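You operate a simulated robot arm through the tools that you are given. There is no shell and no other tool.

You are at the controls of a simulated two-armed robot. One attempt, no reset.

## Task
Clamp the blue block from the yellow frame in the jig, slide it in and lock the slide.
Fine: red lever and yellow knob at their stops; the jig stays locked; leave the depth dial.

Only the result counts: the job must be done as asked and must still hold three seconds after the hand-in. Knocking over, shifting, dropping, spilling or breaking anything else fails it.

## Robot
Two 7-joint arms with two-finger parallel grippers on one trunk that stands fixed in place. Base frame: the origin is at the foot of the trunk, x ahead of it, y to its left, z up; the work surface is at about z = 850. Units: mm, rad, N and s.
The left shoulder is at [71, 156, 1055], the right one opposite. Each reaches about 1231 mm from its shoulder. Payload 3.91 kg a hand.
The tool frame of a hand sits at the grasp point between the pads (the TCP): z along the fingers, y along the line on which they close. The tips reach 30 mm beyond it. The gripper opens to 110 mm. The fingers are 20 mm wide and 10 mm thick; the gripper's body (48 by 112 mm) begins 55 mm behind the TCP.
Orientation is that of the tool frame in the base frame, as a unit quaternion [x, y, z, w]. With the fingers straight down and closing along the base's y, the tool's x points along the base's -x, its y along +y and its z along -z.

## Interface
- The arms move only by the tool arm_command. It takes "left_rows", "right_rows" or both (then of equal length, played together; a hand with none holds still); each is text: rows parted by semicolons, each of 7 numbers parted by spaces: the shift along the base's x, y, z in units of 25 mm (1.0 is 25 mm), then the turn, a rotation vector about the base's x, y, z in units of 8 degrees (1.0 is 8 degrees), then the finger opening in mm, from 0 to 110. In form: tx ty tz rx ry rz jaw; .... A call has 1 to 20 rows; each row shifts and turns the commanded pose from where the row before left it. A call with a number of a shift or a turn outside -1 to 1 is refused whole. Each row takes 0.2 s and may step no farther than 50 mm and 0.15 rad from the row before; otherwise, or with a gripper value out of range, the whole call is refused. A pose out of reach is approached as far as the arm can. The call stops where the force on the tool passes 80 N (or 10 N more than at its start, if that is more) or the arm is blocked; 0.2 s more then pass. Each finger travels about 108 mm/s and halts on what it meets, pressing with about 26 N; the grip force reading is that of the motor and also rises with nothing between the fingers. The clock runs only during rows and for 0.2 s after the last one: add rows that do not move to give the fingers time. It gives the time, the measured TCP pose, the force on the tool (base axes), the opening and the grip force at its end, in the units of the frame above (readings bear some noise), with the torque about the TCP (base axes, N m) and any sound that the robot's microphone picked up, and new pictures: "show" is both (left out), scene, wrist or none (wrist: the cameras of the hands that moved).
- Cameras (640 x 400 px; columns grow to the right, rows downward): "scene" is now at [136.5, -37.4, 1307.1]; the picture's right is [-0.46, -0.89, 0.00], its down [-0.38, 0.20, -0.90] and it looks along [0.80, -0.41, -0.43] (base axes); focal length 313 px, centre (320, 200). "left" rides on the left gripper at [72, -17, -103] in its tool frame; the picture's right is [0.23, 0.97, 0.00], its down [-0.76, 0.18, -0.62] and it looks along [-0.61, 0.14, 0.78] (tool axes); focal length 222 px, centre (320, 200). "right" rides on the right gripper at [72, 17, -103] in its tool frame; the picture's right is [-0.23, 0.97, 0.00], its down [-0.76, -0.18, -0.62] and it looks along [-0.61, -0.14, 0.78] (tool axes); focal length 222 px, centre (320, 200). There is no depth. A picture from a camera that has moved, and an enlarged one, comes with that camera's place and axes in the base frame and with its lens. The place of the scene camera against the robot may be out by one fixed shift of up to 12 mm in any direction.
- slide_trunk(by): slides the trunk up (or, below 0, down) by that many mm; the arms and the scene camera ride with it, the base frame stays. It gives what a move gives, with no picture.
- turn_head(pan, tilt): turns the head with the scene camera to pan (to the left, within 1.501 rad either way) and tilt (down, from -0.506 to 1.204), counted from straight ahead of the robot. It gives what a move gives, and a new picture of the scene camera.
- enlarge(camera, box): a new picture of the part [left, top, right, bottom] of that camera's present view, enlarged. It takes no simulated time.
- sign_off(): hands the job in; it is judged then, once.

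Nothing tells you positions but the pictures and the camera data. Unless the task says otherwise, let go and move clear before handing in.

The tools are called after "Emit:" as name(argument=value, ...) on one line, values as JSON. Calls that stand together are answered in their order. arm_command: Moves the arms, as the interface text tells. Its arguments: {"type":"object","properties":{"left_rows":{"type":"string"},"right_rows":{"type":"string"},"show":{"type":"string","enum":["both","scene","wrist","none"]}},"required":[]} The other tools are called the same way: slide_trunk (by) moves the trunk up or down; turn_head (pan, tilt) turns the head that bears the scene camera; enlarge (camera, box) takes an enlarged picture of a part of a camera's view; sign_off () hands the job in.

At the start:

```text
clock: 0.0
left_eef_pos: [774.8, 32.1, 1202.0]
left_ee_rot: [0.0, 1.0, -0.001, 0.0]
left_ft_force: [-0.3, -0.3, -0.4]
left_torque: [0.01, 0.0, -0.01]
left_finger_gap: 110.3
left_grip_force: 0.1
right_eef_pos: [562.0, -622.6, 1203.0]
right_ee_rot: [-0.001, 1.0, 0.0, -0.001]
right_ft_force: [-0.6, -0.6, -0.5]
right_torque: [-0.01, 0.05, 0.01]
right_finger_gap: 109.9
right_grip_force: 0.1
trunk travel left (down, up): [-500.0, 440.0]
head pan, tilt (commanded): [-0.476, 0.442]
```

scene: 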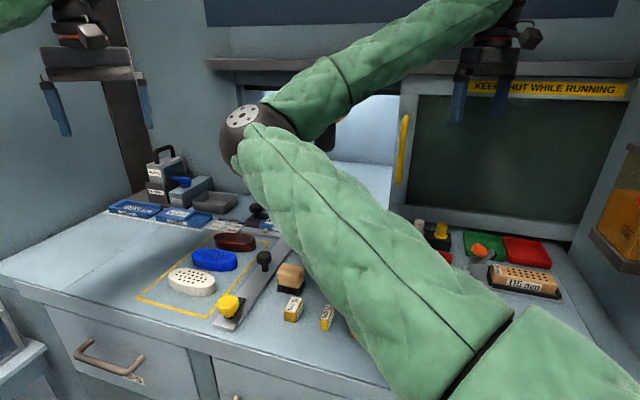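
right: 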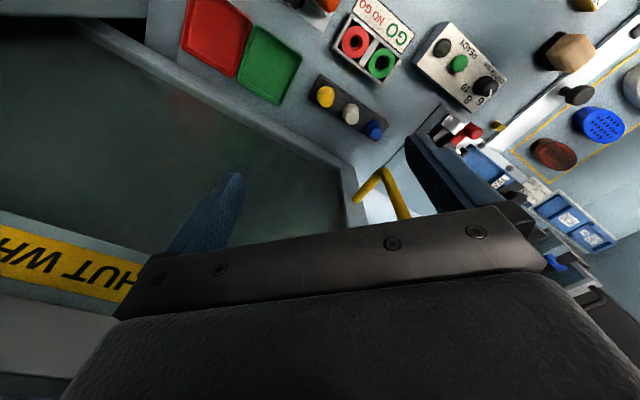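
left: 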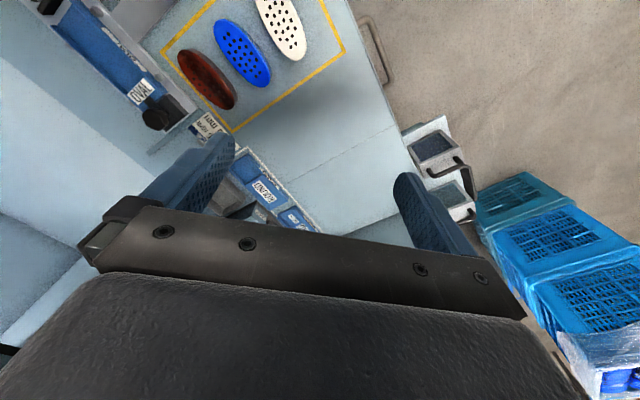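

The scene shows a yellow-taped frame with three oval perforated blocks (white, blue, brown), a slide rail with a yellow knob, and a red lever further back behind the right arm. I'll look closer before moving anything.

Emit:
enlarge(camera="scene", box=[100, 130, 360, 330])

Emit:
enlarge(camera="right", box=[320, 0, 640, 280])

Emit:
enlarge(camera="left", box=[20, 0, 360, 240])

```text
2.00 times, centred on (230, 230) of scene
camera zoom: at [136.5, -37.4, 1307.1], right [-0.46, -0.89, 0.0], down [-0.38, 0.2, -0.9], along [0.8, -0.41, -0.43], focal length 626 px, centre (500, 140)
```

zoom: 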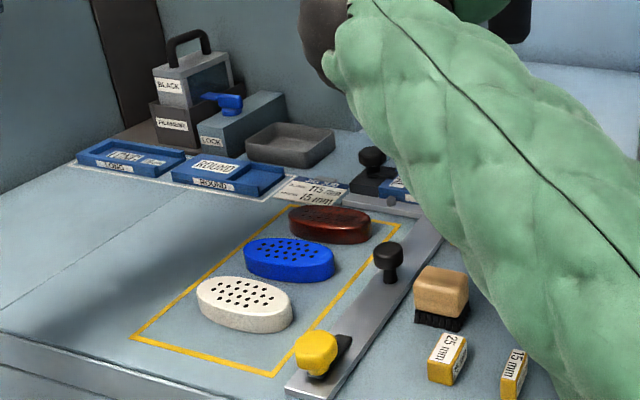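

```text
1.43 times, centred on (480, 140) of right
camera zoom: at [490.4, -605.0, 1306.1], right [0.23, 0.97, 0.0], down [0.76, -0.18, 0.62], along [0.61, -0.14, -0.78], focal length 317 px, centre (91, 286)
```

zoom: 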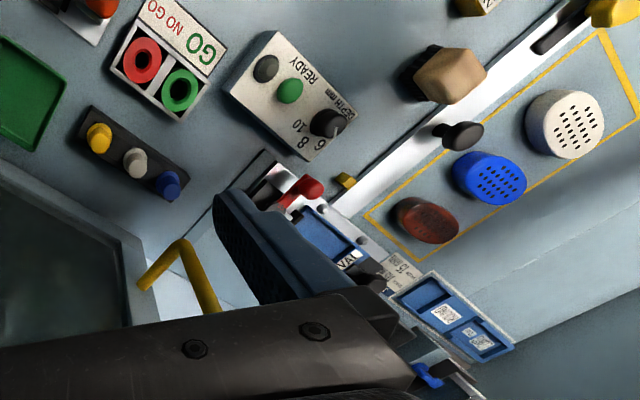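

```text
1.67 times, centred on (190, 120) of left
camera zoom: at [703.1, 15.4, 1304.9], right [-0.23, 0.97, 0.0], down [0.76, 0.18, 0.62], along [0.61, 0.14, -0.78], focal length 370 px, centre (537, 333)
```

zoom: 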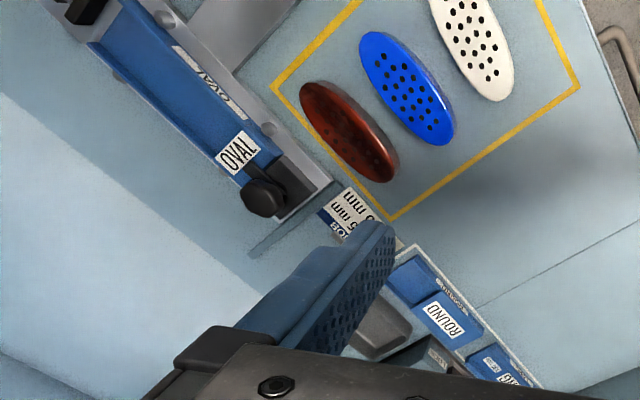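

The right arm's upper link hides most of the jig area from the scene camera. I'll pull the right hand back, and look again.

Emit:
arm_command(right_rows="-1 0 0 0 0 0 110; -1 0 0 0 0 0 110; -1 0 0 0 0 0 110; -1 0 0 0 0 0 110; -1 0 0 0 0 0 110; -1 0 0 0 0 0 110", show="both")

```text
clock: 1.4
left_eef_pos: [773.7, 32.6, 1202.0]
left_ee_rot: [-0.001, 1.0, 0.001, -0.001]
left_ft_force: [-0.2, -0.2, -1.0]
left_torque: [0.01, -0.01, 0.01]
left_finger_gap: 110.1
left_grip_force: 0.0
right_eef_pos: [411.5, -622.6, 1202.9]
right_ee_rot: [-0.001, 1.0, -0.001, 0.0]
right_ft_force: [-0.4, 0.1, 0.2]
right_torque: [-0.01, 0.0, 0.0]
right_finger_gap: 109.9
right_grip_force: 0.0
trunk travel left (down, up): [-500.0, 440.0]
head pan, tilt (commanded): [-0.476, 0.442]
camera scene: at [136.1, -37.7, 1307.2], right [-0.46, -0.89, 0.0], down [-0.38, 0.2, -0.9], along [0.8, -0.41, -0.43], focal length 313 px, centre (320, 200)
camera right: at [339.2, -605.7, 1305.9], right [0.23, 0.97, 0.0], down [0.76, -0.18, 0.62], along [0.61, -0.14, -0.78], focal length 222 px, centre (320, 200)
```

scene: 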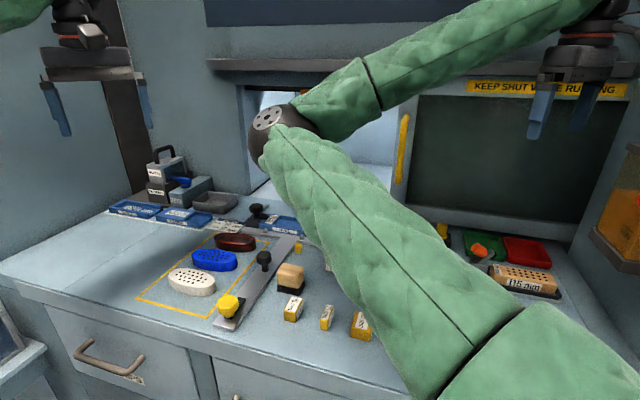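
right: 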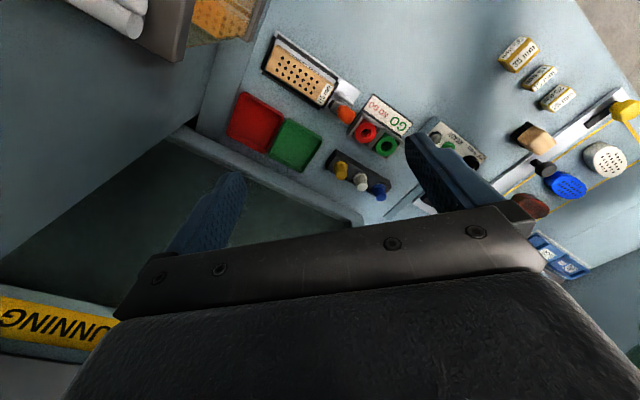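

The right elbow still points inward across the view. I'll shift the right hand further out to its own side and up a bit, watching where the elbow goes.

Emit:
arm_command(right_rows="-1 0 0.5 0 0 0 110; -1 0 0.5 0 0 0 110; -1 0 0.5 0 0 0 110; -0.5 -0.5 0.5 0 0 0 110; -0.5 -0.5 0.5 0 0 0 110; 0 -0.5 0.5 0 0 0 110", show="both")

```text
clock: 2.8
left_eef_pos: [774.4, 31.9, 1201.8]
left_ee_rot: [0.0, 1.0, 0.0, 0.0]
left_ft_force: [0.0, -0.2, 0.0]
left_torque: [-0.01, 0.02, 0.02]
left_finger_gap: 109.9
left_grip_force: 0.0
right_eef_pos: [309.9, -660.8, 1278.7]
right_ee_rot: [0.0, 1.0, 0.0, -0.001]
right_ft_force: [-0.9, 0.2, 1.0]
right_torque: [-0.03, -0.03, 0.0]
right_finger_gap: 110.0
right_grip_force: 0.0
trunk travel left (down, up): [-500.0, 440.0]
head pan, tilt (commanded): [-0.476, 0.442]
camera scene: at [136.3, -37.5, 1307.1], right [-0.46, -0.89, 0.0], down [-0.38, 0.2, -0.9], along [0.8, -0.41, -0.43], focal length 313 px, centre (320, 200)
camera right: at [238.9, -644.2, 1382.1], right [0.23, 0.97, 0.0], down [0.76, -0.18, 0.62], along [0.61, -0.14, -0.78], focal length 222 px, centre (320, 200)
```

scene: 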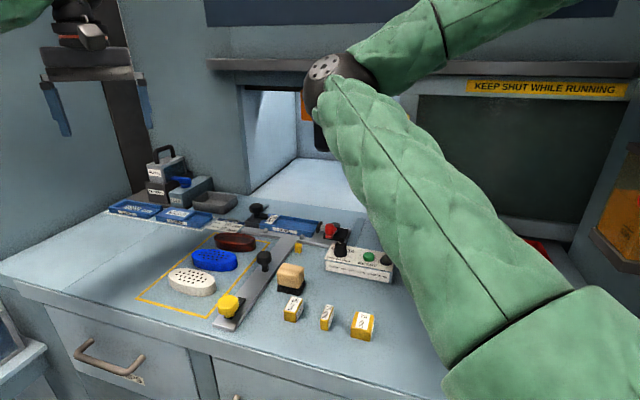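
right: 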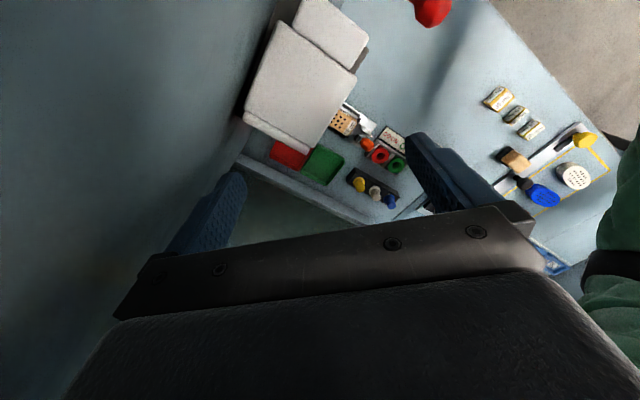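

The jig area is now visible to the scene camera. Zooming in to identify parts.

Emit:
enlarge(camera="scene", box=[220, 170, 420, 295])

Emit:
enlarge(camera="scene", box=[110, 180, 350, 340])

Emit:
enlarge(camera="left", box=[0, 0, 240, 150])

```text
3.20 times, centred on (320, 232) of scene
camera zoom: at [136.3, -37.5, 1307.1], right [-0.46, -0.89, 0.0], down [-0.38, 0.2, -0.9], along [0.8, -0.41, -0.43], focal length 1001 px, centre (320, 96)
```

zoom: 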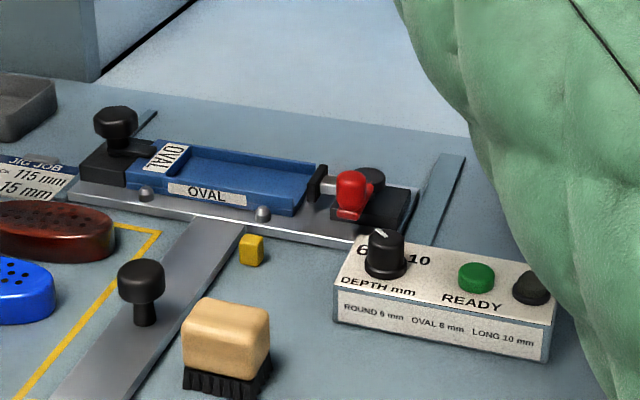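

```text
2.50 times, centred on (230, 260) of scene
camera zoom: at [136.3, -37.5, 1307.1], right [-0.46, -0.89, 0.0], down [-0.38, 0.2, -0.9], along [0.8, -0.41, -0.43], focal length 782 px, centre (545, 50)
```

zoom: 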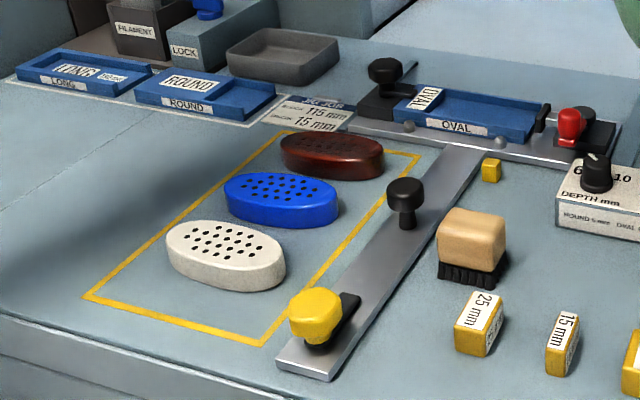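

```text
2.67 times, centred on (120, 75) of left
camera zoom: at [702.9, 15.4, 1305.0], right [-0.23, 0.97, 0.0], down [0.76, 0.18, 0.62], along [0.61, 0.14, -0.78], focal length 592 px, centre (853, 533)
```

zoom: 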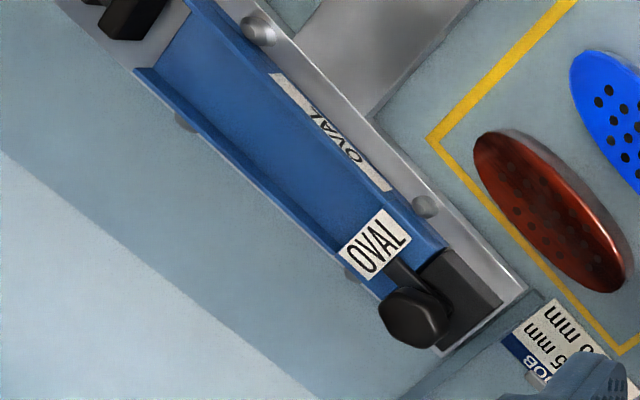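

I'll read the job card, the spacers and the knobs more closely, zooming strongly.

Emit:
enlarge(camera="scene", box=[200, 205, 280, 255])

Emit:
enlarge(camera="left", box=[170, 90, 330, 240])

Emit:
enlarge(camera="scene", box=[270, 280, 390, 355])

Emit:
enlarge(camera="scene", box=[200, 240, 290, 340])

Emit:
enlarge(camera="scene", box=[240, 195, 360, 270])

Emit:
enlarge(camera="scene", box=[100, 140, 250, 235])

```text
8.00 times, centred on (240, 230) of scene
camera zoom: at [136.3, -37.5, 1307.1], right [-0.46, -0.89, 0.0], down [-0.38, 0.2, -0.9], along [0.8, -0.41, -0.43], focal length 2502 px, centre (960, -40)
```

zoom: 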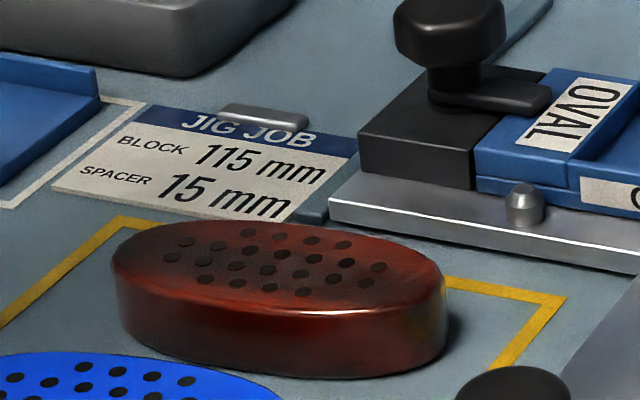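

```text
2.67 times, centred on (250, 165) of left
camera zoom: at [702.9, 15.4, 1305.0], right [-0.23, 0.97, 0.0], down [0.76, 0.18, 0.62], along [0.61, 0.14, -0.78], focal length 592 px, centre (507, 293)
```

zoom: 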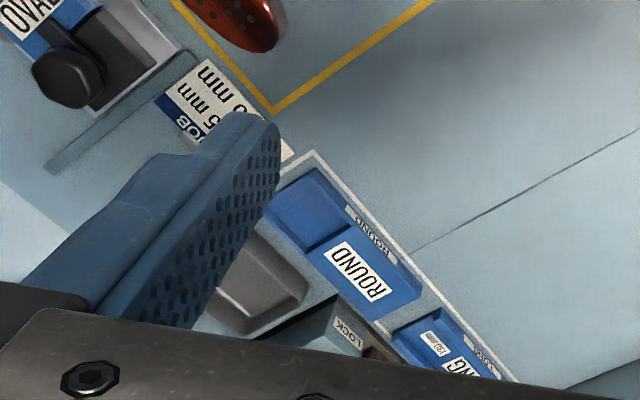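

```text
5.33 times, centred on (330, 318) of scene
camera zoom: at [136.3, -37.5, 1307.1], right [-0.46, -0.89, 0.0], down [-0.38, 0.2, -0.9], along [0.8, -0.41, -0.43], focal length 1668 px, centre (267, -427)
```

zoom: 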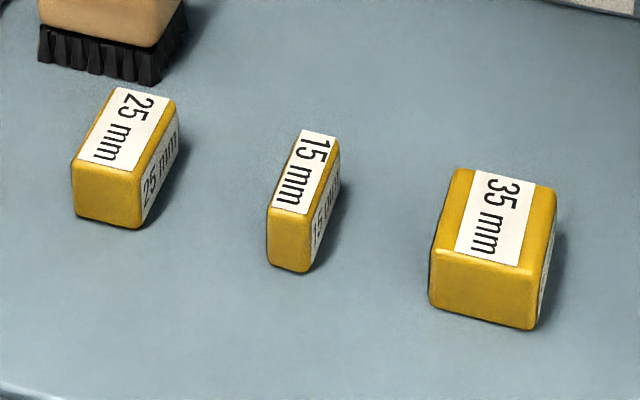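

```text
4.00 times, centred on (245, 290) of scene
camera zoom: at [136.3, -37.5, 1307.1], right [-0.46, -0.89, 0.0], down [-0.38, 0.2, -0.9], along [0.8, -0.41, -0.43], focal length 1251 px, centre (620, -160)
```

zoom: 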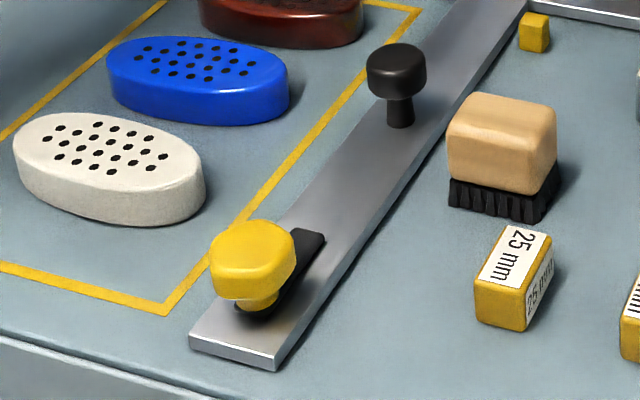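

```text
5.33 times, centred on (300, 232) of scene
camera zoom: at [136.3, -37.5, 1307.1], right [-0.46, -0.89, 0.0], down [-0.38, 0.2, -0.9], along [0.8, -0.41, -0.43], focal length 1668 px, centre (427, 27)
```

zoom: 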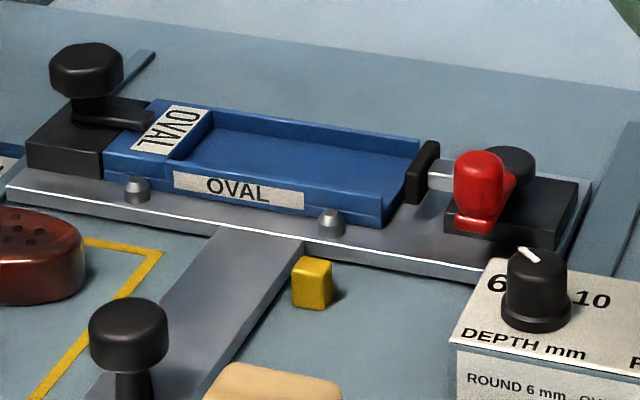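

```text
4.21 times, centred on (175, 188) of scene
camera zoom: at [136.3, -37.5, 1307.1], right [-0.46, -0.89, 0.0], down [-0.38, 0.2, -0.9], along [0.8, -0.41, -0.43], focal length 1317 px, centre (930, 253)
```

zoom: 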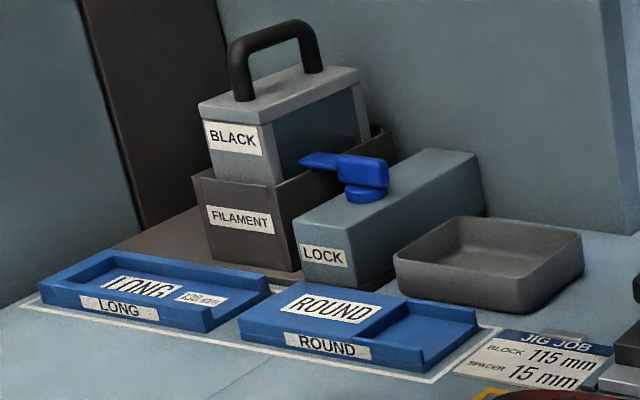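

The mounted jig insert is OVAL and its black lock knob already sits over it; the card beside it asks for a 115 mm block and a 15 mm spacer, and a 15 mm spacer stands near the front edge. Before bringing the left hand over, I'll check where both arms' elbows are by turning the head.

Emit:
turn_head(pan=0.35, tilt=0.1)

```text
clock: 4.0
left_eef_pos: [774.5, 31.3, 1201.7]
left_ee_rot: [0.001, 1.0, 0.0, 0.0]
left_ft_force: [-0.1, -0.3, -0.4]
left_torque: [0.0, -0.02, 0.0]
left_finger_gap: 110.1
left_grip_force: 0.1
right_eef_pos: [310.9, -661.3, 1279.1]
right_ee_rot: [0.0, 1.0, 0.0, -0.001]
right_ft_force: [0.5, 0.1, 0.0]
right_torque: [0.01, -0.02, 0.0]
right_finger_gap: 110.0
right_grip_force: 0.0
trunk travel left (down, up): [-500.0, 440.0]
head pan, tilt (commanded): [0.351, 0.099]
camera scene: at [141.1, 36.3, 1338.9], right [0.34, -0.94, 0.0], down [-0.09, -0.03, -0.99], along [0.93, 0.34, -0.1], focal length 313 px, centre (320, 200)
```

scene: 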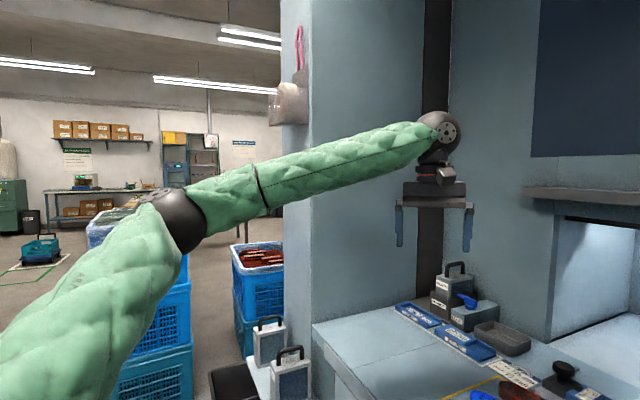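

The left arm's elbow is out to the left, so the left hand can come over to the jig freely. I'll turn the head back and bring the left hand above the jig, rotated 44° to line up with it.

Emit:
turn_head(pan=-0.35, tilt=0.6)

Emit:
arm_command(left_rows="0.35 -0.95 -0.2 0 0 0.5 110; 0.35 -0.95 -0.2 0 0 0.5 110; 0.35 -0.95 -0.2 0 0 0.5 110; 0.35 -0.95 -0.2 0 0 0.5 110; 0.35 -0.95 -0.2 0 0 0.5 110; 0.35 -0.95 -0.2 0 0 0.5 110; 0.35 -0.95 -0.2 0 0 0.5 110; 0.35 -0.95 -0.2 0 0 0.5 110; 0.35 -0.95 -0.2 0 0 0.5 110; 0.35 -0.95 -0.2 0 0 0.5 110; 0.35 -0.95 -0.2 0 0 0.5 110", show="both")

```text
clock: 5.0
left_eef_pos: [775.0, 32.3, 1202.9]
left_ee_rot: [0.0, 1.0, 0.0, 0.0]
left_ft_force: [0.5, 0.6, 1.3]
left_torque: [-0.03, 0.01, 0.0]
left_finger_gap: 109.8
left_grip_force: 0.1
right_eef_pos: [309.8, -661.1, 1279.2]
right_ee_rot: [-0.001, 1.0, 0.0, 0.0]
right_ft_force: [-0.1, 0.2, -0.4]
right_torque: [0.02, 0.01, 0.01]
right_finger_gap: 110.1
right_grip_force: 0.2
trunk travel left (down, up): [-500.0, 440.0]
head pan, tilt (commanded): [-0.351, 0.6]
camera scene: at [137.6, -25.6, 1292.9], right [-0.34, -0.94, 0.0], down [-0.53, 0.19, -0.83], along [0.78, -0.28, -0.56], focal length 313 px, centre (320, 200)
```

scene: 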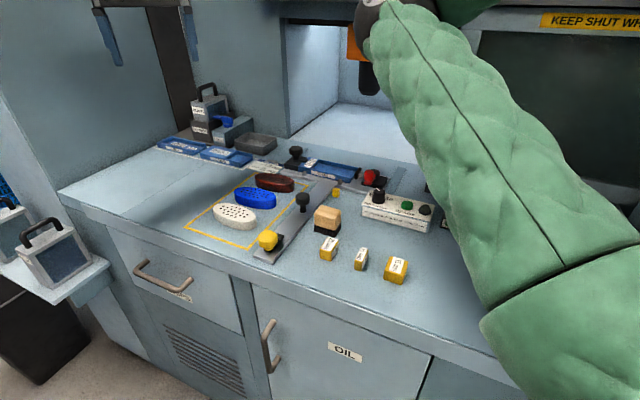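

```text
clock: 7.4
left_eef_pos: [872.8, -231.2, 1146.5]
left_ee_rot: [-0.376, 0.927, 0.001, 0.0]
left_ft_force: [0.1, -0.2, 0.4]
left_torque: [0.01, 0.05, -0.02]
left_finger_gap: 109.8
left_grip_force: 0.1
right_eef_pos: [310.3, -662.5, 1277.7]
right_ee_rot: [-0.002, 1.0, 0.0, 0.0]
right_ft_force: [-0.5, 0.0, 0.5]
right_torque: [0.01, 0.0, 0.01]
right_finger_gap: 109.9
right_grip_force: 0.0
trunk travel left (down, up): [-500.0, 440.0]
head pan, tilt (commanded): [-0.351, 0.6]
camera scene: at [137.6, -26.9, 1292.8], right [-0.34, -0.94, 0.0], down [-0.53, 0.2, -0.82], along [0.77, -0.28, -0.57], focal length 313 px, centre (320, 200)
camera left: at [833.0, -293.6, 1249.1], right [-0.84, 0.54, 0.0], down [0.42, 0.66, 0.62], along [0.34, 0.52, -0.78], focal length 222 px, centre (320, 200)
```

scene: 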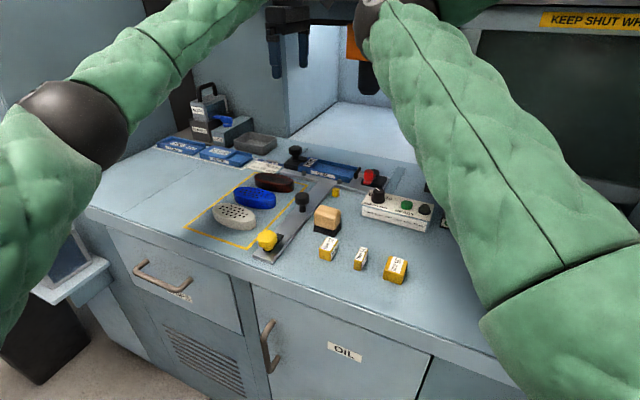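
left: 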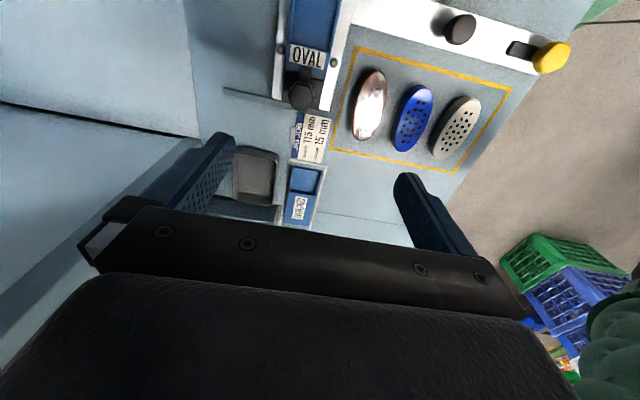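

The jig is just at the top edge of the left camera. I'll shift the hand back along the jig's axis and lower, for a full view of the pocket, clamp and lock knob.

Emit:
arm_command(left_rows="-0.8 -0.8 -0.6 0 0 0 110; -0.8 -0.8 -0.6 0 0 0 110; -0.8 -0.8 -0.6 0 0 0 110; -0.8 -0.8 -0.6 0 0 0 110; -0.8 -0.8 -0.6 0 0 0 110", show="both")

```text
clock: 8.6
left_eef_pos: [771.6, -331.9, 1072.7]
left_ee_rot: [-0.375, 0.927, 0.0, 0.0]
left_ft_force: [-0.1, -0.5, -0.7]
left_torque: [0.03, 0.0, -0.01]
left_finger_gap: 110.1
left_grip_force: 0.1
right_eef_pos: [310.5, -662.7, 1279.0]
right_ee_rot: [-0.001, 1.0, 0.0, 0.0]
right_ft_force: [0.3, -0.5, -0.3]
right_torque: [0.02, -0.03, -0.02]
right_finger_gap: 110.0
right_grip_force: 0.1
trunk travel left (down, up): [-500.0, 440.0]
head pan, tilt (commanded): [-0.351, 0.6]
camera scene: at [137.6, -26.4, 1292.8], right [-0.34, -0.94, 0.0], down [-0.53, 0.19, -0.82], along [0.77, -0.28, -0.57], focal length 313 px, centre (320, 200)
camera left: at [732.3, -393.3, 1175.6], right [-0.84, 0.54, 0.0], down [0.42, 0.66, 0.62], along [0.34, 0.52, -0.78], focal length 222 px, centre (320, 200)
```

scene: 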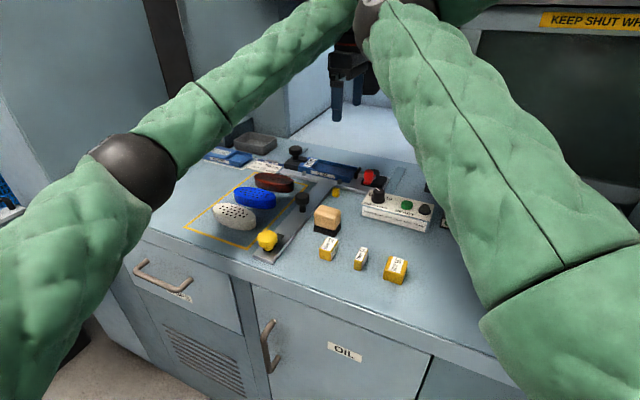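
left: 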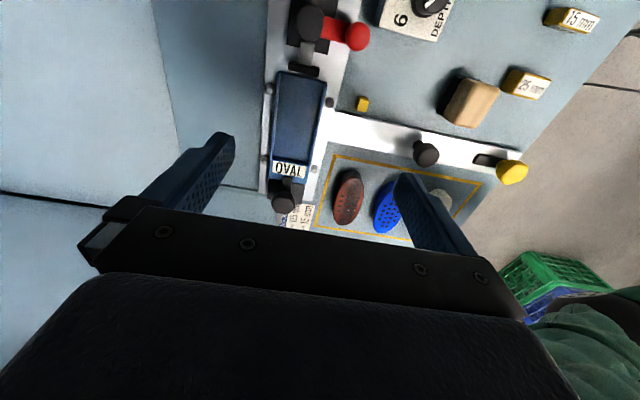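

Emit:
enlarge(camera="left", box=[230, 0, 420, 120])

Emit:
enlarge(camera="left", box=[250, 110, 410, 240])

Emit:
enlarge(camera="left", box=[380, 0, 640, 200])

```text
3.33 times, centred on (325, 60) of left
camera zoom: at [732.3, -393.3, 1175.6], right [-0.84, 0.54, 0.0], down [0.42, 0.66, 0.62], along [0.34, 0.52, -0.78], focal length 740 px, centre (303, 667)
```

zoom: 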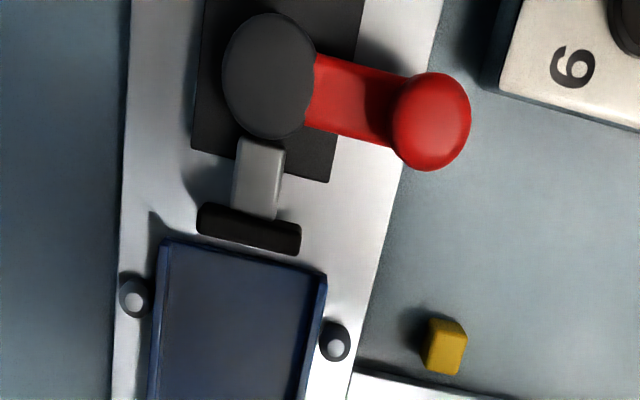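

```text
3.08 times, centred on (330, 175) of left
camera zoom: at [732.3, -393.3, 1175.6], right [-0.84, 0.54, 0.0], down [0.42, 0.66, 0.62], along [0.34, 0.52, -0.78], focal length 684 px, centre (289, 277)
```

zoom: 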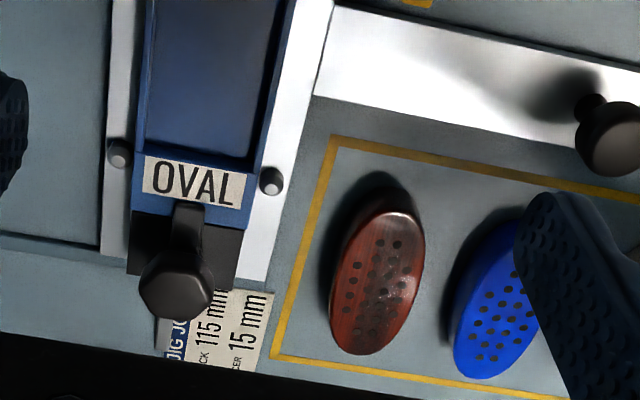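

```text
2.00 times, centred on (510, 100) of left
camera zoom: at [732.3, -393.3, 1175.6], right [-0.84, 0.54, 0.0], down [0.42, 0.66, 0.62], along [0.34, 0.52, -0.78], focal length 444 px, centre (-60, 400)
```

zoom: 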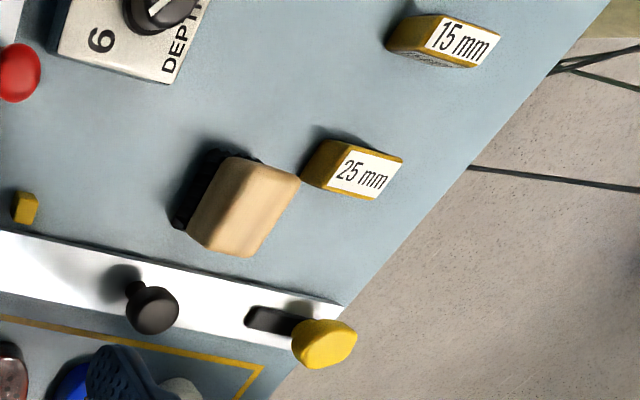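

The jig, clamp and lever are now clear: the red lever runs from a black pivot disc and drives a plunger and jaw; the pocket is empty with the OVAL end as the stop. The blue block sits near (771,-106) and is turned relative to the jig, so I'll bring the camera above it.

Emit:
arm_command(left_rows="0 0.95 0 0 0 0 110; 0 0.95 0 0 0 0 110; 0 0.95 0 0 0 0 110; 0 0.95 0 0 0 0 110; 0 0.95 0 0 0 0 110; 0 0.95 0 0 0 0 110; 0 0.95 0 0 0 0 110; 0 0.95 0 0 0 0 110; 0 0.95 0 0 0 0 110", show="wrist")

Emit:
enlarge(camera="left", box=[200, 0, 440, 150])

Emit:
enlarge(camera="left", box=[400, 0, 640, 150])

```text
clock: 10.6
left_eef_pos: [771.1, -115.6, 1071.4]
left_ee_rot: [-0.375, 0.927, 0.0, -0.001]
left_ft_force: [0.3, -1.1, -0.7]
left_torque: [0.0, 0.02, 0.02]
left_finger_gap: 109.9
left_grip_force: 0.0
right_eef_pos: [310.5, -661.1, 1278.5]
right_ee_rot: [0.0, 1.0, -0.001, -0.001]
right_ft_force: [0.5, 0.3, -0.1]
right_torque: [-0.03, -0.01, -0.03]
right_finger_gap: 110.0
right_grip_force: 0.1
trunk travel left (down, up): [-500.0, 440.0]
head pan, tilt (commanded): [-0.351, 0.6]
camera left: at [731.2, -178.0, 1175.2], right [-0.84, 0.54, 0.0], down [0.43, 0.66, 0.62], along [0.34, 0.52, -0.78], focal length 222 px, centre (320, 200)
```

left: 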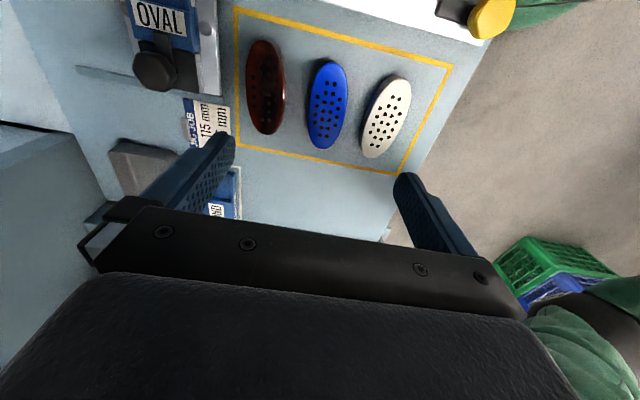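

```text
2.67 times, centred on (320, 75) of left
camera zoom: at [731.2, -178.0, 1175.2], right [-0.84, 0.54, 0.0], down [0.43, 0.66, 0.62], along [0.34, 0.52, -0.78], focal length 592 px, centre (320, 533)
```

zoom: 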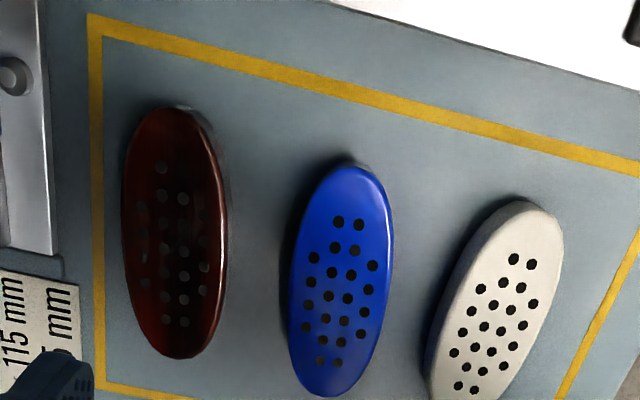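

```text
2.67 times, centred on (520, 75) of left
camera zoom: at [731.2, -178.0, 1175.2], right [-0.84, 0.54, 0.0], down [0.43, 0.66, 0.62], along [0.34, 0.52, -0.78], focal length 592 px, centre (-213, 533)
```

zoom: 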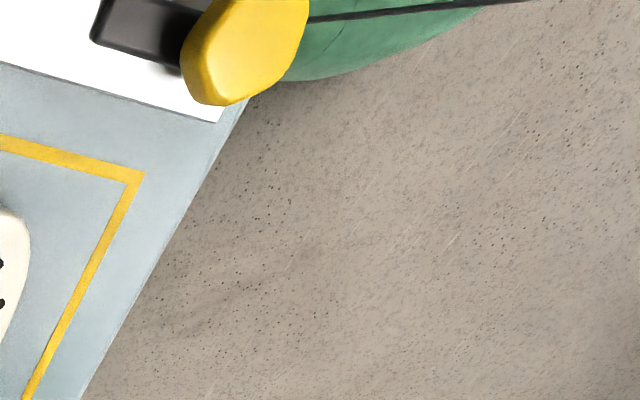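

Blue block centre is near (773,-98), its long axis about 50-51° against the jig's 44-45°. Before working I want to see what surrounds the right arm so it can be parked safely out of the way.

Emit:
turn_head(pan=-1.3, tilt=0.3)

```text
clock: 11.8
left_eef_pos: [771.3, -116.1, 1072.2]
left_ee_rot: [-0.375, 0.927, 0.0, 0.001]
left_ft_force: [-0.3, -0.4, -0.1]
left_torque: [0.02, -0.01, 0.01]
left_finger_gap: 110.1
left_grip_force: 0.0
right_eef_pos: [310.6, -661.2, 1279.7]
right_ee_rot: [-0.001, 1.0, 0.0, 0.0]
right_ft_force: [-0.4, 0.6, 0.1]
right_torque: [0.01, 0.02, -0.02]
right_finger_gap: 109.9
right_grip_force: 0.0
trunk travel left (down, up): [-500.0, 440.0]
head pan, tilt (commanded): [-1.3, 0.3]
camera scene: at [79.7, -85.3, 1320.3], right [-0.96, -0.27, 0.0], down [-0.08, 0.29, -0.96], along [0.26, -0.92, -0.3], focal length 313 px, centre (320, 200)
```

scene: 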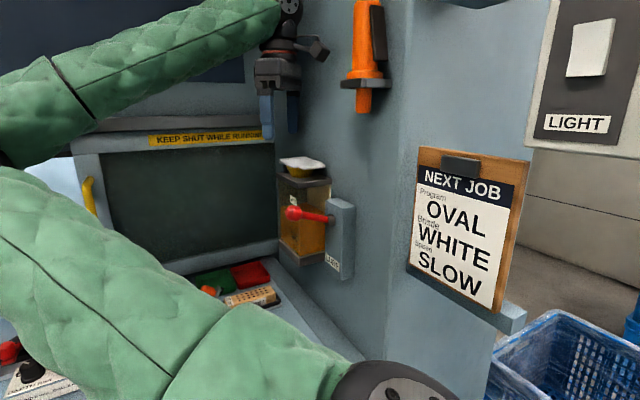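

The right side has a wall with a hopper, tools and a job note near the right hand. I'll raise the right hand up and pull it back toward its own shoulder so that arm is out of the working area altogether.

Emit:
arm_command(right_rows="-0.3 0.5 1 0 0 0 110; -0.4 0.5 1 0 0 0 110; -0.5 0.5 1 0 0 0 110; -0.6 0.5 1 0 0 0 110; -0.6 0.5 1 0 0 0 110; -0.6 0.5 1 0 0 0 110; -0.6 0.5 1 0 0 0 110; -0.6 0.5 1 0 0 0 110", show="both")

```text
clock: 13.7
left_eef_pos: [770.0, -115.3, 1073.8]
left_ee_rot: [-0.374, 0.927, -0.001, 0.0]
left_ft_force: [-0.2, 0.3, 1.2]
left_torque: [-0.02, -0.03, 0.02]
left_finger_gap: 110.1
left_grip_force: 0.0
right_eef_pos: [203.4, -558.9, 1480.1]
right_ee_rot: [-0.001, 1.0, -0.001, 0.0]
right_ft_force: [-0.5, -0.7, 0.2]
right_torque: [-0.05, -0.03, 0.03]
right_finger_gap: 110.1
right_grip_force: 0.1
trunk travel left (down, up): [-500.0, 440.0]
head pan, tilt (commanded): [-1.3, 0.3]
camera scene: at [78.0, -84.1, 1320.5], right [-0.96, -0.27, 0.0], down [-0.08, 0.28, -0.96], along [0.26, -0.92, -0.29], focal length 313 px, centre (320, 200)
camera right: at [132.6, -541.2, 1581.3], right [0.23, 0.97, 0.0], down [0.76, -0.18, 0.62], along [0.61, -0.14, -0.78], focal length 222 px, centre (320, 200)
```

scene: 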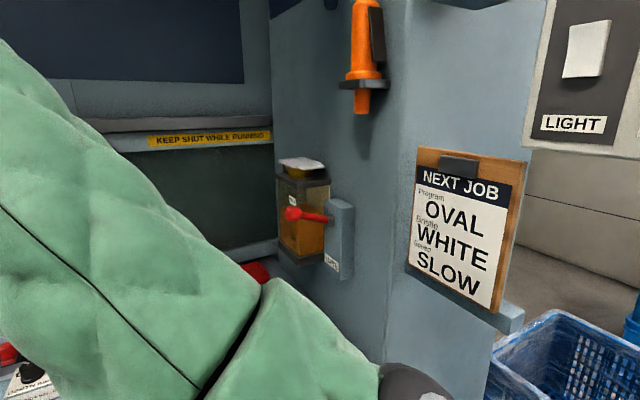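
right: 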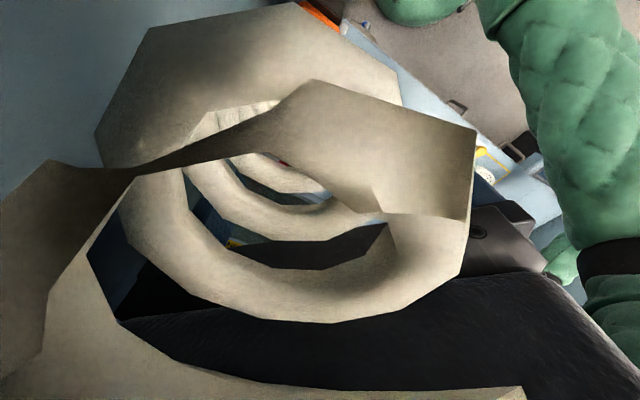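

The right wrist camera now shows something coil-shaped close by. I'll stop there and look up with the head before moving that arm any more.

Emit:
turn_head(pan=-1.2, tilt=-0.35)

```text
clock: 14.7
left_eef_pos: [772.5, -117.4, 1072.1]
left_ee_rot: [-0.375, 0.927, 0.0, 0.0]
left_ft_force: [0.5, -0.2, 0.1]
left_torque: [-0.02, 0.03, 0.0]
left_finger_gap: 110.1
left_grip_force: 0.0
right_eef_pos: [204.9, -559.4, 1477.7]
right_ee_rot: [-0.001, 1.0, -0.001, 0.0]
right_ft_force: [0.4, 0.5, -0.2]
right_torque: [0.0, 0.0, 0.0]
right_finger_gap: 109.9
right_grip_force: 0.0
trunk travel left (down, up): [-500.0, 440.0]
head pan, tilt (commanded): [-1.201, -0.351]
camera scene: at [82.1, -66.2, 1377.4], right [-0.93, -0.36, 0.0], down [0.12, -0.32, -0.94], along [0.34, -0.88, 0.34], focal length 313 px, centre (320, 200)
```

scene: 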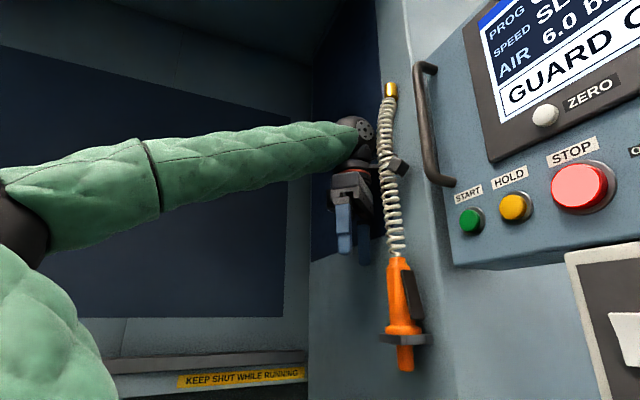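

The coiled air hose hangs right by the right wrist camera; no force registered. I'll retrace the same path back out the way I came.

Emit:
arm_command(right_rows="0.6 -0.5 -1 0 0 0 110; 0.6 -0.5 -1 0 0 0 110; 0.6 -0.5 -1 0 0 0 110; 0.6 -0.5 -1 0 0 0 110; 0.6 -0.5 -1 0 0 0 110", show="both")

```text
clock: 15.9
left_eef_pos: [772.7, -116.4, 1071.7]
left_ee_rot: [-0.374, 0.927, 0.0, -0.001]
left_ft_force: [-0.3, -0.5, -0.2]
left_torque: [0.04, 0.01, -0.01]
left_finger_gap: 109.9
left_grip_force: 0.0
right_eef_pos: [281.0, -624.7, 1353.6]
right_ee_rot: [0.001, 1.0, 0.0, -0.001]
right_ft_force: [0.3, 0.8, -0.8]
right_torque: [-0.02, 0.0, -0.01]
right_finger_gap: 109.9
right_grip_force: 0.0
trunk travel left (down, up): [-500.0, 440.0]
head pan, tilt (commanded): [-1.201, -0.351]
camera scene: at [82.9, -67.1, 1377.4], right [-0.93, -0.36, 0.0], down [0.12, -0.32, -0.94], along [0.34, -0.88, 0.34], focal length 313 px, centre (320, 200)
camera right: at [210.2, -607.8, 1456.8], right [0.23, 0.97, 0.0], down [0.76, -0.18, 0.62], along [0.61, -0.14, -0.78], focal length 222 px, centre (320, 200)
```

scene: 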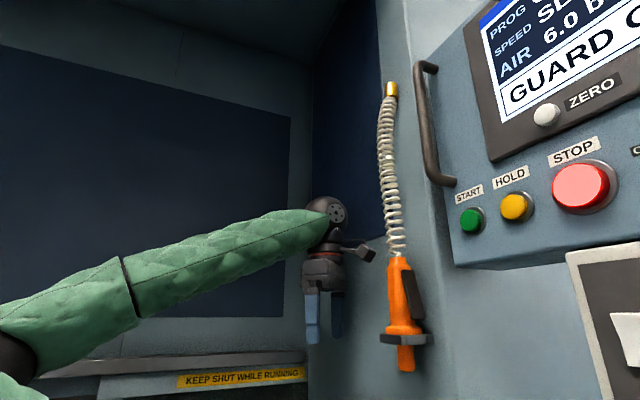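
right: 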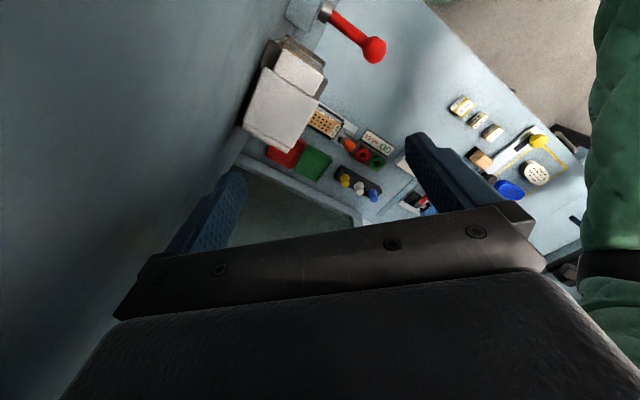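

Clear of the hose now, which hangs as before. I'll raise the right hand straight up instead, keeping it well in front of the hose.

Emit:
arm_command(right_rows="0.4 0.5 1 0 0 0 110; 0.4 0.5 1 0 0 0 110; 0.2 0.5 1 0 0 0 110; 0 0.5 1 0 0 0 110; 0 0.5 1 0 0 0 110; 0 0.5 1 0 0 0 110", show="both")

Emit:
turn_head(pan=-0.5, tilt=0.6)

```text
clock: 17.3
left_eef_pos: [770.6, -114.5, 1073.7]
left_ee_rot: [-0.375, 0.927, -0.001, 0.001]
left_ft_force: [-0.3, 0.9, -1.0]
left_torque: [-0.03, -0.04, -0.01]
left_finger_gap: 109.9
left_grip_force: 0.0
right_eef_pos: [307.1, -545.5, 1503.5]
right_ee_rot: [0.0, 1.0, -0.001, 0.0]
right_ft_force: [-0.3, 0.8, -0.4]
right_torque: [-0.04, -0.02, -0.01]
right_finger_gap: 110.0
right_grip_force: 0.1
trunk travel left (down, up): [-500.0, 440.0]
head pan, tilt (commanded): [-1.201, -0.351]
camera scene: at [80.6, -64.8, 1377.6], right [-0.93, -0.36, 0.0], down [0.12, -0.32, -0.94], along [0.34, -0.88, 0.34], focal length 313 px, centre (320, 200)
camera right: at [234.5, -528.3, 1606.8], right [0.23, 0.97, 0.0], down [0.76, -0.18, 0.62], along [0.61, -0.14, -0.78], focal length 222 px, centre (320, 200)
```

scene: 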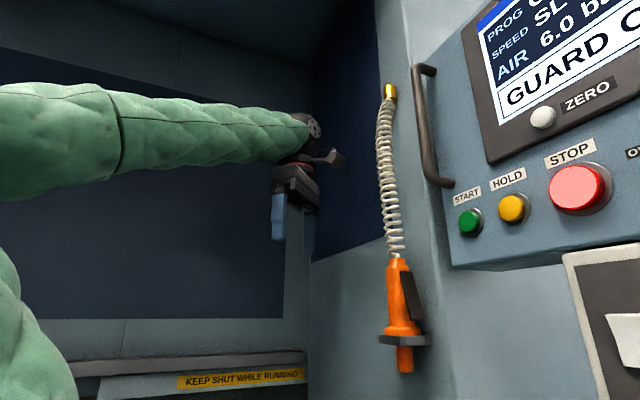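
right: 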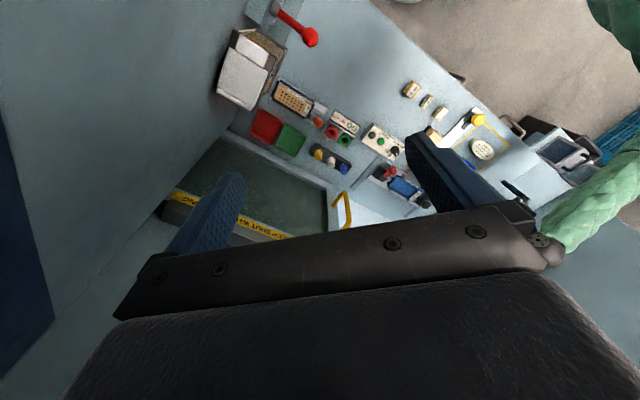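

```text
clock: 18.5
left_eef_pos: [772.6, -116.4, 1072.5]
left_ee_rot: [-0.375, 0.927, 0.001, 0.0]
left_ft_force: [0.3, 0.2, -0.9]
left_torque: [0.02, 0.0, 0.0]
left_finger_gap: 109.8
left_grip_force: 0.1
right_eef_pos: [306.4, -548.2, 1503.4]
right_ee_rot: [-0.001, 1.0, 0.0, 0.0]
right_ft_force: [0.0, 0.2, 0.9]
right_torque: [-0.02, 0.04, 0.03]
right_finger_gap: 109.9
right_grip_force: 0.2
trunk travel left (down, up): [-500.0, 440.0]
head pan, tilt (commanded): [-0.499, 0.6]
camera scene: at [132.2, -37.6, 1292.9], right [-0.48, -0.88, 0.0], down [-0.5, 0.27, -0.83], along [0.72, -0.4, -0.56], focal length 313 px, centre (320, 200)
```

scene: 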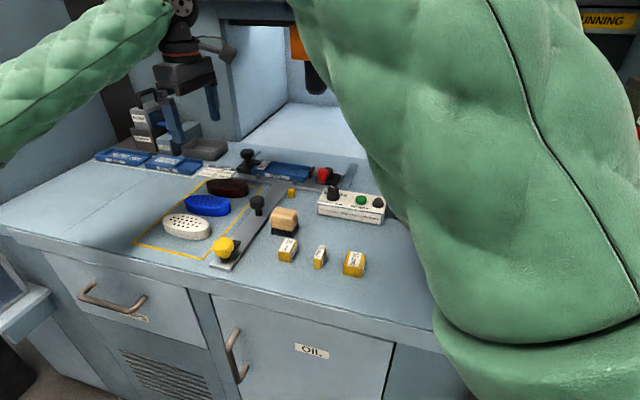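

The work area is clear to view now. A little more height on the right hand gives extra margin; then I'll photograph the workspace details with the scene camera.

Emit:
arm_command(right_rows="0 0.3 1 0 0 0 110; 0 0.3 1 0 0 0 110; 0 0.3 1 0 0 0 110", show="scene")

Emit:
enlarge(camera="scene", box=[220, 140, 400, 250])

Emit:
enlarge(camera="scene", box=[190, 220, 380, 290])

```text
clock: 19.5
left_eef_pos: [774.0, -115.6, 1070.4]
left_ee_rot: [-0.374, 0.927, 0.001, -0.002]
left_ft_force: [0.3, -0.7, -0.8]
left_torque: [0.01, 0.05, 0.01]
left_finger_gap: 110.0
left_grip_force: 0.0
right_eef_pos: [306.9, -571.2, 1551.9]
right_ee_rot: [0.021, 0.999, 0.035, -0.007]
right_ft_force: [1.7, -0.5, -0.6]
right_torque: [-0.01, 0.06, 0.01]
right_finger_gap: 110.0
right_grip_force: 0.0
trunk travel left (down, up): [-500.0, 440.0]
head pan, tilt (commanded): [-0.499, 0.6]
stopped in row 3 (right hand): the arm was blocked; the commanded pose is now the measured one
camera scene: at [136.1, -38.3, 1292.2], right [-0.48, -0.88, 0.0], down [-0.5, 0.27, -0.82], along [0.72, -0.39, -0.57], focal length 313 px, centre (320, 200)
```

scene: 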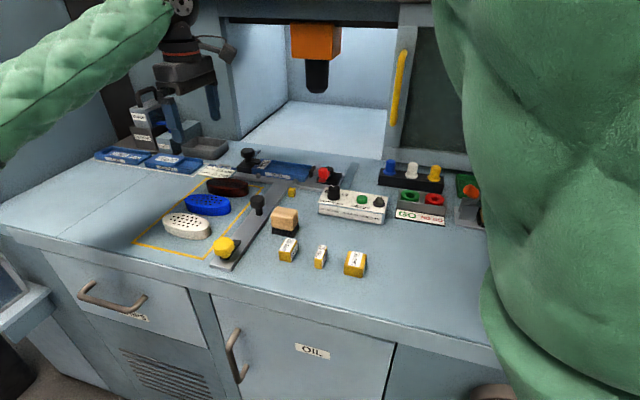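

```text
3.56 times, centred on (310, 195) of scene
camera zoom: at [136.1, -38.3, 1292.2], right [-0.48, -0.88, 0.0], down [-0.5, 0.27, -0.82], along [0.72, -0.39, -0.57], focal length 1112 px, centre (356, 218)
```

zoom: 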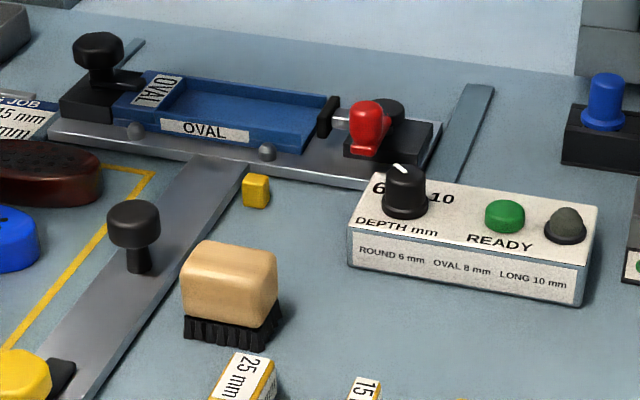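

```text
3.37 times, centred on (285, 255) of scene
camera zoom: at [136.1, -38.3, 1292.2], right [-0.48, -0.88, 0.0], down [-0.5, 0.27, -0.82], along [0.72, -0.39, -0.57], focal length 1054 px, centre (438, 15)
```

zoom: 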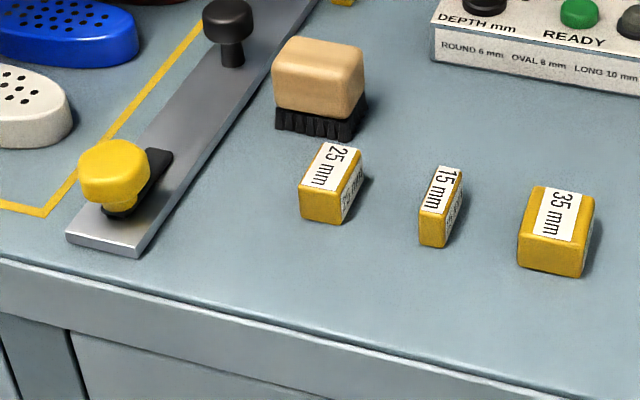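

The right arm is now fully out of the way (it just reached its limit going up). The machine's drilling bay is beyond the jig along the slide, and a small fixed yellow cube beside the stem looks like the slide lock's catch. Now I'll survey the jig pocket up close with the left camera.

Emit:
arm_command(left_rows="0 -0.95 0 0 0 0 110; 0 -0.95 0 0 0 0 110; 0 -0.95 0 0 0 0 110; 0 -0.95 0 0 0 0 110; 0 -0.95 0 0 0 0 110; 0 -0.95 -0.5 0 0 0 110; 0 -0.95 -0.5 0 0 0 110; 0 -0.95 -0.5 0 0 0 110; 0 -0.95 -0.5 0 0 0 110; -0.3 -0.6 -0.8 0 0 0 110", show="wrist")

Emit:
enlarge(camera="left", box=[200, 0, 400, 125])

Emit:
enlarge(camera="left", box=[200, 100, 400, 225])

```text
clock: 21.7
left_eef_pos: [763.4, -343.2, 1004.5]
left_ee_rot: [-0.374, 0.927, 0.001, 0.001]
left_ft_force: [-0.2, 0.3, -0.2]
left_torque: [0.02, 0.0, 0.01]
left_finger_gap: 110.0
left_grip_force: 0.0
right_eef_pos: [301.9, -570.7, 1553.4]
right_ee_rot: [0.021, 0.999, 0.035, -0.006]
right_ft_force: [0.5, -0.5, 0.7]
right_torque: [0.02, -0.02, 0.03]
right_finger_gap: 109.9
right_grip_force: 0.1
trunk travel left (down, up): [-500.0, 440.0]
head pan, tilt (commanded): [-0.499, 0.6]
camera left: at [723.5, -407.2, 1107.4], right [-0.84, 0.54, 0.0], down [0.42, 0.66, 0.62], along [0.34, 0.52, -0.78], focal length 222 px, centre (320, 200)
```

left: 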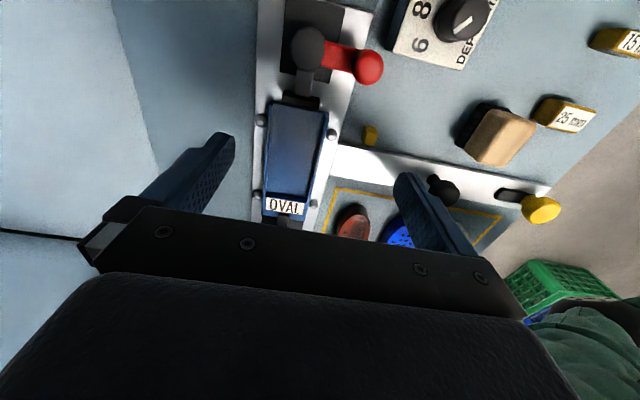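

```text
3.20 times, centred on (300, 62) of left
camera zoom: at [723.5, -407.2, 1107.4], right [-0.84, 0.54, 0.0], down [0.42, 0.66, 0.62], along [0.34, 0.52, -0.78], focal length 711 px, centre (384, 640)
```

zoom: 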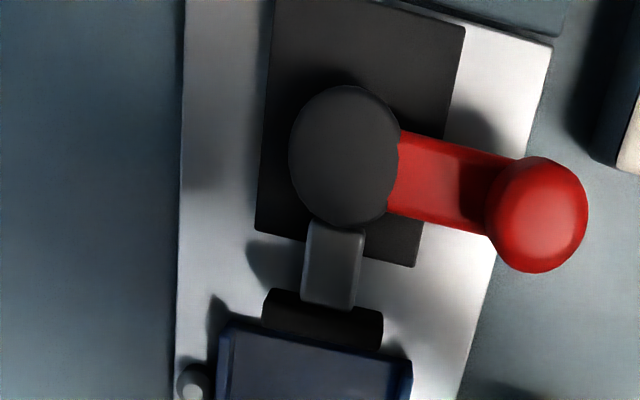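

```text
3.20 times, centred on (300, 162) of left
camera zoom: at [723.5, -407.2, 1107.4], right [-0.84, 0.54, 0.0], down [0.42, 0.66, 0.62], along [0.34, 0.52, -0.78], focal length 711 px, centre (384, 320)
```

zoom: 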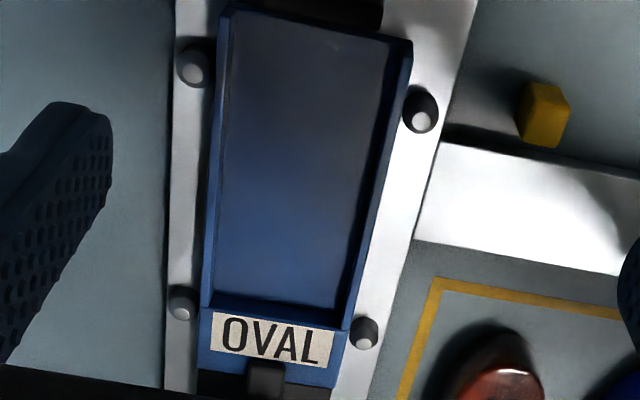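

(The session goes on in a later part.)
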